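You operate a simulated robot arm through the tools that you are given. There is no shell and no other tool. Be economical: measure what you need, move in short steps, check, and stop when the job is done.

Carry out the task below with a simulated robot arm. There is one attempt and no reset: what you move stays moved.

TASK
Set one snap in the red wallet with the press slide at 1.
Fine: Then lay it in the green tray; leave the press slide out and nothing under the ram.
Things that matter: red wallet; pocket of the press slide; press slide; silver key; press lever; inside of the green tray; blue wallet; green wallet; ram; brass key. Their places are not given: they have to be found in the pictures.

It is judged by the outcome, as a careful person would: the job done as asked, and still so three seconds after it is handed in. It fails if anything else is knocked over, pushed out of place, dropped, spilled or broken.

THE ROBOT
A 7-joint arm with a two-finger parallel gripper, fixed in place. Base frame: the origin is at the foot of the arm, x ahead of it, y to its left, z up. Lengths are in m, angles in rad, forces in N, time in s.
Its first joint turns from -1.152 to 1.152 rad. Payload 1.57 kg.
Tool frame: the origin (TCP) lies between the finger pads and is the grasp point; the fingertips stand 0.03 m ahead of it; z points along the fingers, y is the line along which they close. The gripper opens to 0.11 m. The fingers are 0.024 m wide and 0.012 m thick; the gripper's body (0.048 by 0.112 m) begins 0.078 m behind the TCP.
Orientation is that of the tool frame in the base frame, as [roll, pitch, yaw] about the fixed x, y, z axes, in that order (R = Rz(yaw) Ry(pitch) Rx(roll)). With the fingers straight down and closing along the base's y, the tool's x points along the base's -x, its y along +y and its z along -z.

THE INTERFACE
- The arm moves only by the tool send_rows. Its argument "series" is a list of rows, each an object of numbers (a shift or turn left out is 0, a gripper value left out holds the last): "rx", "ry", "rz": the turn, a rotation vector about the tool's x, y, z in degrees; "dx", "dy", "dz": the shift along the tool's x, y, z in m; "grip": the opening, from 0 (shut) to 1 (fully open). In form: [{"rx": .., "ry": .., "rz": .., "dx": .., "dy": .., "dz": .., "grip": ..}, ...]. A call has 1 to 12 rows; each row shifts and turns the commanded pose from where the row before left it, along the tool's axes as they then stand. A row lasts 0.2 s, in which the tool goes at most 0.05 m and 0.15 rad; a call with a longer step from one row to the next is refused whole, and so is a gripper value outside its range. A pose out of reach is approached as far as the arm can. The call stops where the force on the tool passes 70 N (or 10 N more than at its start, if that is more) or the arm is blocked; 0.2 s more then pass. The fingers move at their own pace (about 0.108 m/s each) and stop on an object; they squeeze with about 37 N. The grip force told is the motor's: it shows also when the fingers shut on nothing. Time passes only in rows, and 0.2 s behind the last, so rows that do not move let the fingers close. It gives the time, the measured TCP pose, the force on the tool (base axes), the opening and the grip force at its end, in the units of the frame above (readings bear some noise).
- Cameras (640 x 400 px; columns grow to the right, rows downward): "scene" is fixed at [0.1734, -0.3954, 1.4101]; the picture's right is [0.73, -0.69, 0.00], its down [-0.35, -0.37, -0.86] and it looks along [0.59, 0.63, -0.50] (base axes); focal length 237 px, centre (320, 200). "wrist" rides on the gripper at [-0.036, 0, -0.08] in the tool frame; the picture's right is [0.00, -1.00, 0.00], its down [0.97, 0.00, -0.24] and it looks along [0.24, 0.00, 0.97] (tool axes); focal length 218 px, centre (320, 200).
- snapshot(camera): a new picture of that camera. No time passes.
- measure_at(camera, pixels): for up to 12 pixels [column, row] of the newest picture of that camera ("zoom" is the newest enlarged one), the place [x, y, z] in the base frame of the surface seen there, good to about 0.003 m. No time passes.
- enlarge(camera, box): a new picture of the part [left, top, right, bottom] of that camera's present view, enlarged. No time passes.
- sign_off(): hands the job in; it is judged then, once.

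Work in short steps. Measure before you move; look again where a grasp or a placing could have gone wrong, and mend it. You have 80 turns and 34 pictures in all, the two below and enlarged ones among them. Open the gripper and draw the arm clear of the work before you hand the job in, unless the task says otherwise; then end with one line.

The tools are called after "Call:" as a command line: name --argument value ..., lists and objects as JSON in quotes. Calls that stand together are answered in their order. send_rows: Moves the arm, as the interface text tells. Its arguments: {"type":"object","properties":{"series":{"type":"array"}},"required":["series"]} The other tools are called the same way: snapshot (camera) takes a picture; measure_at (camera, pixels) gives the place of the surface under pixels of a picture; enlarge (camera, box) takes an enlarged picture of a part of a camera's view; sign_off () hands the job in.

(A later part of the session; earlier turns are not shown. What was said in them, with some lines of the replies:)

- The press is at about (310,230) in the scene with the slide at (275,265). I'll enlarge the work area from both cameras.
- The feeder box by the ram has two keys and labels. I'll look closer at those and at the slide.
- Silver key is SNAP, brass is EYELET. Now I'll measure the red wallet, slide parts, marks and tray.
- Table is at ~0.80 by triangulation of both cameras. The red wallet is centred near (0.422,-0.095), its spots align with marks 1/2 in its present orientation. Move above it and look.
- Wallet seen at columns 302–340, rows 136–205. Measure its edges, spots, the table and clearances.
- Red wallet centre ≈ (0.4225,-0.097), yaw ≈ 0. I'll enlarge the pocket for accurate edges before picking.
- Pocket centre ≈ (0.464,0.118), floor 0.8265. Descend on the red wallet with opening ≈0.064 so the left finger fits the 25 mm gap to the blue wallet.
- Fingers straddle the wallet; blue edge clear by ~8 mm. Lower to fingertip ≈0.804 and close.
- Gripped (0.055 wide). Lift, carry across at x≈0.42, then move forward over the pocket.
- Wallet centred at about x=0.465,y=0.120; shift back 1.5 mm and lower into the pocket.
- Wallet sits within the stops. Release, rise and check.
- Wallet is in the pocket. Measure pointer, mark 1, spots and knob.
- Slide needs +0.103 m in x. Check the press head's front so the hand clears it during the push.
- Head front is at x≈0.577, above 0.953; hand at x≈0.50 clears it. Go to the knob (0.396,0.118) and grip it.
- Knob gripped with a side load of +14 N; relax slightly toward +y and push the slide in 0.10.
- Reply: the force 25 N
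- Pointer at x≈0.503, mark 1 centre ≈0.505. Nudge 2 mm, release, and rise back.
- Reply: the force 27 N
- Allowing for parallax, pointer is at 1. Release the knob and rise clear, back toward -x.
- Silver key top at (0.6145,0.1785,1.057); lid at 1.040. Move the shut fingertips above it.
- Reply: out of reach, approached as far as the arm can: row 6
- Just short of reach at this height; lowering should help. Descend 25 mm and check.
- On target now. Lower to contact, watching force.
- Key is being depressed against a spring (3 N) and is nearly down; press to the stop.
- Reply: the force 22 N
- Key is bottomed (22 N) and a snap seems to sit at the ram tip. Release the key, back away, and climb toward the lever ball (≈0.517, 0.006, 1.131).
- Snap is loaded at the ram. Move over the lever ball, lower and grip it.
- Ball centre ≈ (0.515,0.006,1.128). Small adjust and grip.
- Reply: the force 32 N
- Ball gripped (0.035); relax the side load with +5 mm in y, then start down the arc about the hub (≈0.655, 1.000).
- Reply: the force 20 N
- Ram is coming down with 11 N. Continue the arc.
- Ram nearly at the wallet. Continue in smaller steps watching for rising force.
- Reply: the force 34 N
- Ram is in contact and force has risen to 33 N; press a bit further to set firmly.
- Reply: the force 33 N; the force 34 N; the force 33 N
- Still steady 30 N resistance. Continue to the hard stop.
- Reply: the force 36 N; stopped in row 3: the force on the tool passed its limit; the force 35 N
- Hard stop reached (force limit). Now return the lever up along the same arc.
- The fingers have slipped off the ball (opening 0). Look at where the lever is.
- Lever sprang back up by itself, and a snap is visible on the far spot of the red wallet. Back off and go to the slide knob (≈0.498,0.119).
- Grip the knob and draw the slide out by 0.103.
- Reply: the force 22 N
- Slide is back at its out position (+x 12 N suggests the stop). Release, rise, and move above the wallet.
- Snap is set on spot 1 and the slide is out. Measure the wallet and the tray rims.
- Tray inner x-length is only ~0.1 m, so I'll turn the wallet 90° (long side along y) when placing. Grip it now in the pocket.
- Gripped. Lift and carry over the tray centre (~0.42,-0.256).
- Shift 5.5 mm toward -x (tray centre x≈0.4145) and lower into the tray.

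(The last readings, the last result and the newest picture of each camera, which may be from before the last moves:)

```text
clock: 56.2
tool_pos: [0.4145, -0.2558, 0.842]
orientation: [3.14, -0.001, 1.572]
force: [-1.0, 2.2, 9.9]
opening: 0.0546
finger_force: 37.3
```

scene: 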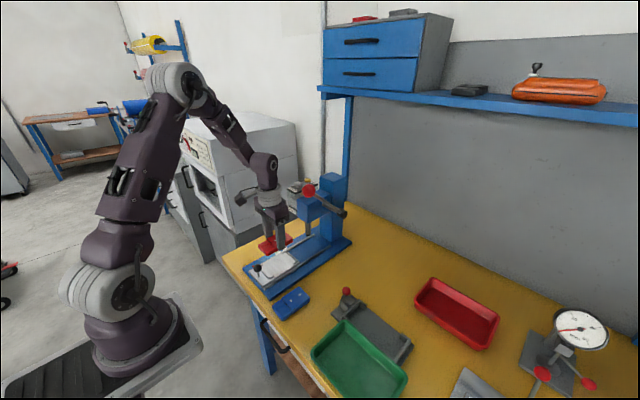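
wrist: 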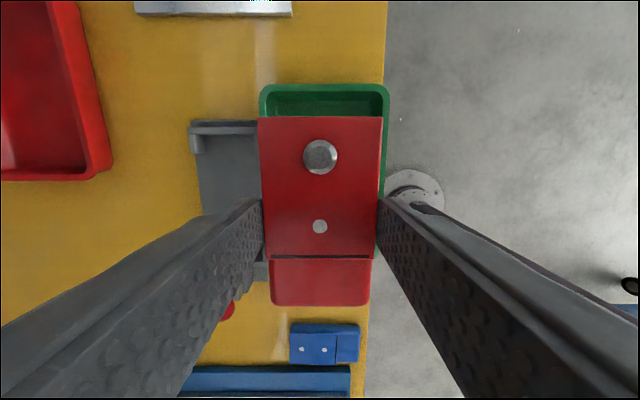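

Contact with the tray floor (10 N). Open slightly, and rise straight up.

Call:
send_rows --series '[{"grip": 0.6}, {}, {"dz": -0.02}, {"dz": -0.03}, {"dz": -0.045}, {"dz": -0.045}, {"dx": 0.02, "dy": -0.04}, {"dy": -0.04}, {"dz": -0.03, "dy": -0.02}, {}]'

Call:
snapshot --camera "scene"

```text
clock: 58.4
tool_pos: [0.3136, -0.2354, 1.0087]
orientation: [-3.141, -0.001, 1.57]
force: [-0.2, -0.6, -0.5]
opening: 0.0663
finger_force: 0.1
```

```text
1 pictures are left
```

scene: 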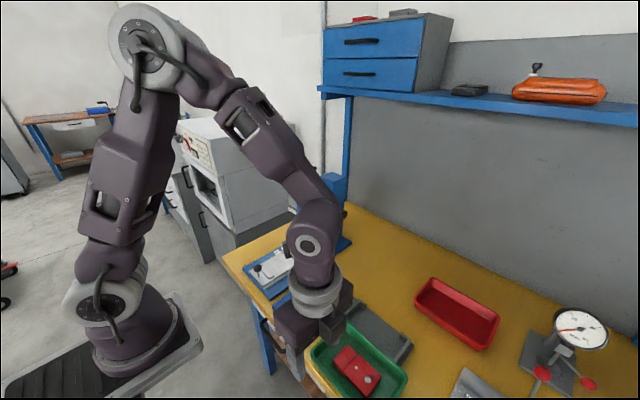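

Wallet lies in the tray. Raise the arm clear and take a last check.

Call:
send_rows --series '[{"dz": -0.045}, {"dz": -0.045}, {"dz": -0.045, "grip": 1}, {"dz": -0.045}, {}, {}]'

Call:
enlarge --camera "scene" --box '[235, 170, 435, 400]'

```text
clock: 59.8
tool_pos: [0.3167, -0.2358, 1.1909]
orientation: [3.14, 0.001, 1.57]
force: [0.7, -0.5, -0.3]
opening: 0.1099
finger_force: 0.0
```

```text
1.74 times, centred on (335, 285) of scene
```

zoom: 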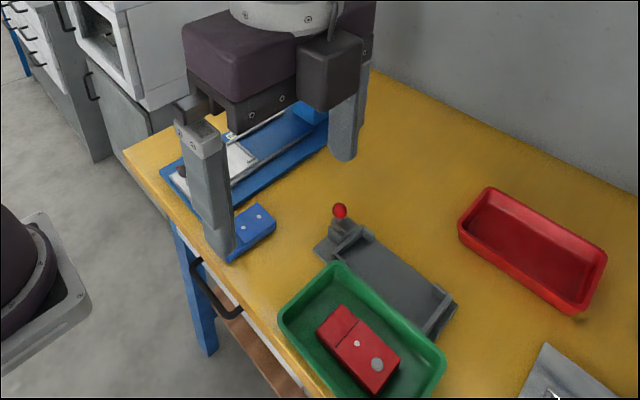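

The wallet with one snap lies flat in the green tray, the slide is out and empty, and the arm is clear.

Call:
sign_off

```text
The job is handed in.
```

I set one snap in the red wallet with the slide at 1, then laid the wallet in the green tray. The slide is out and empty, nothing is under the ram, and the job is handed in.
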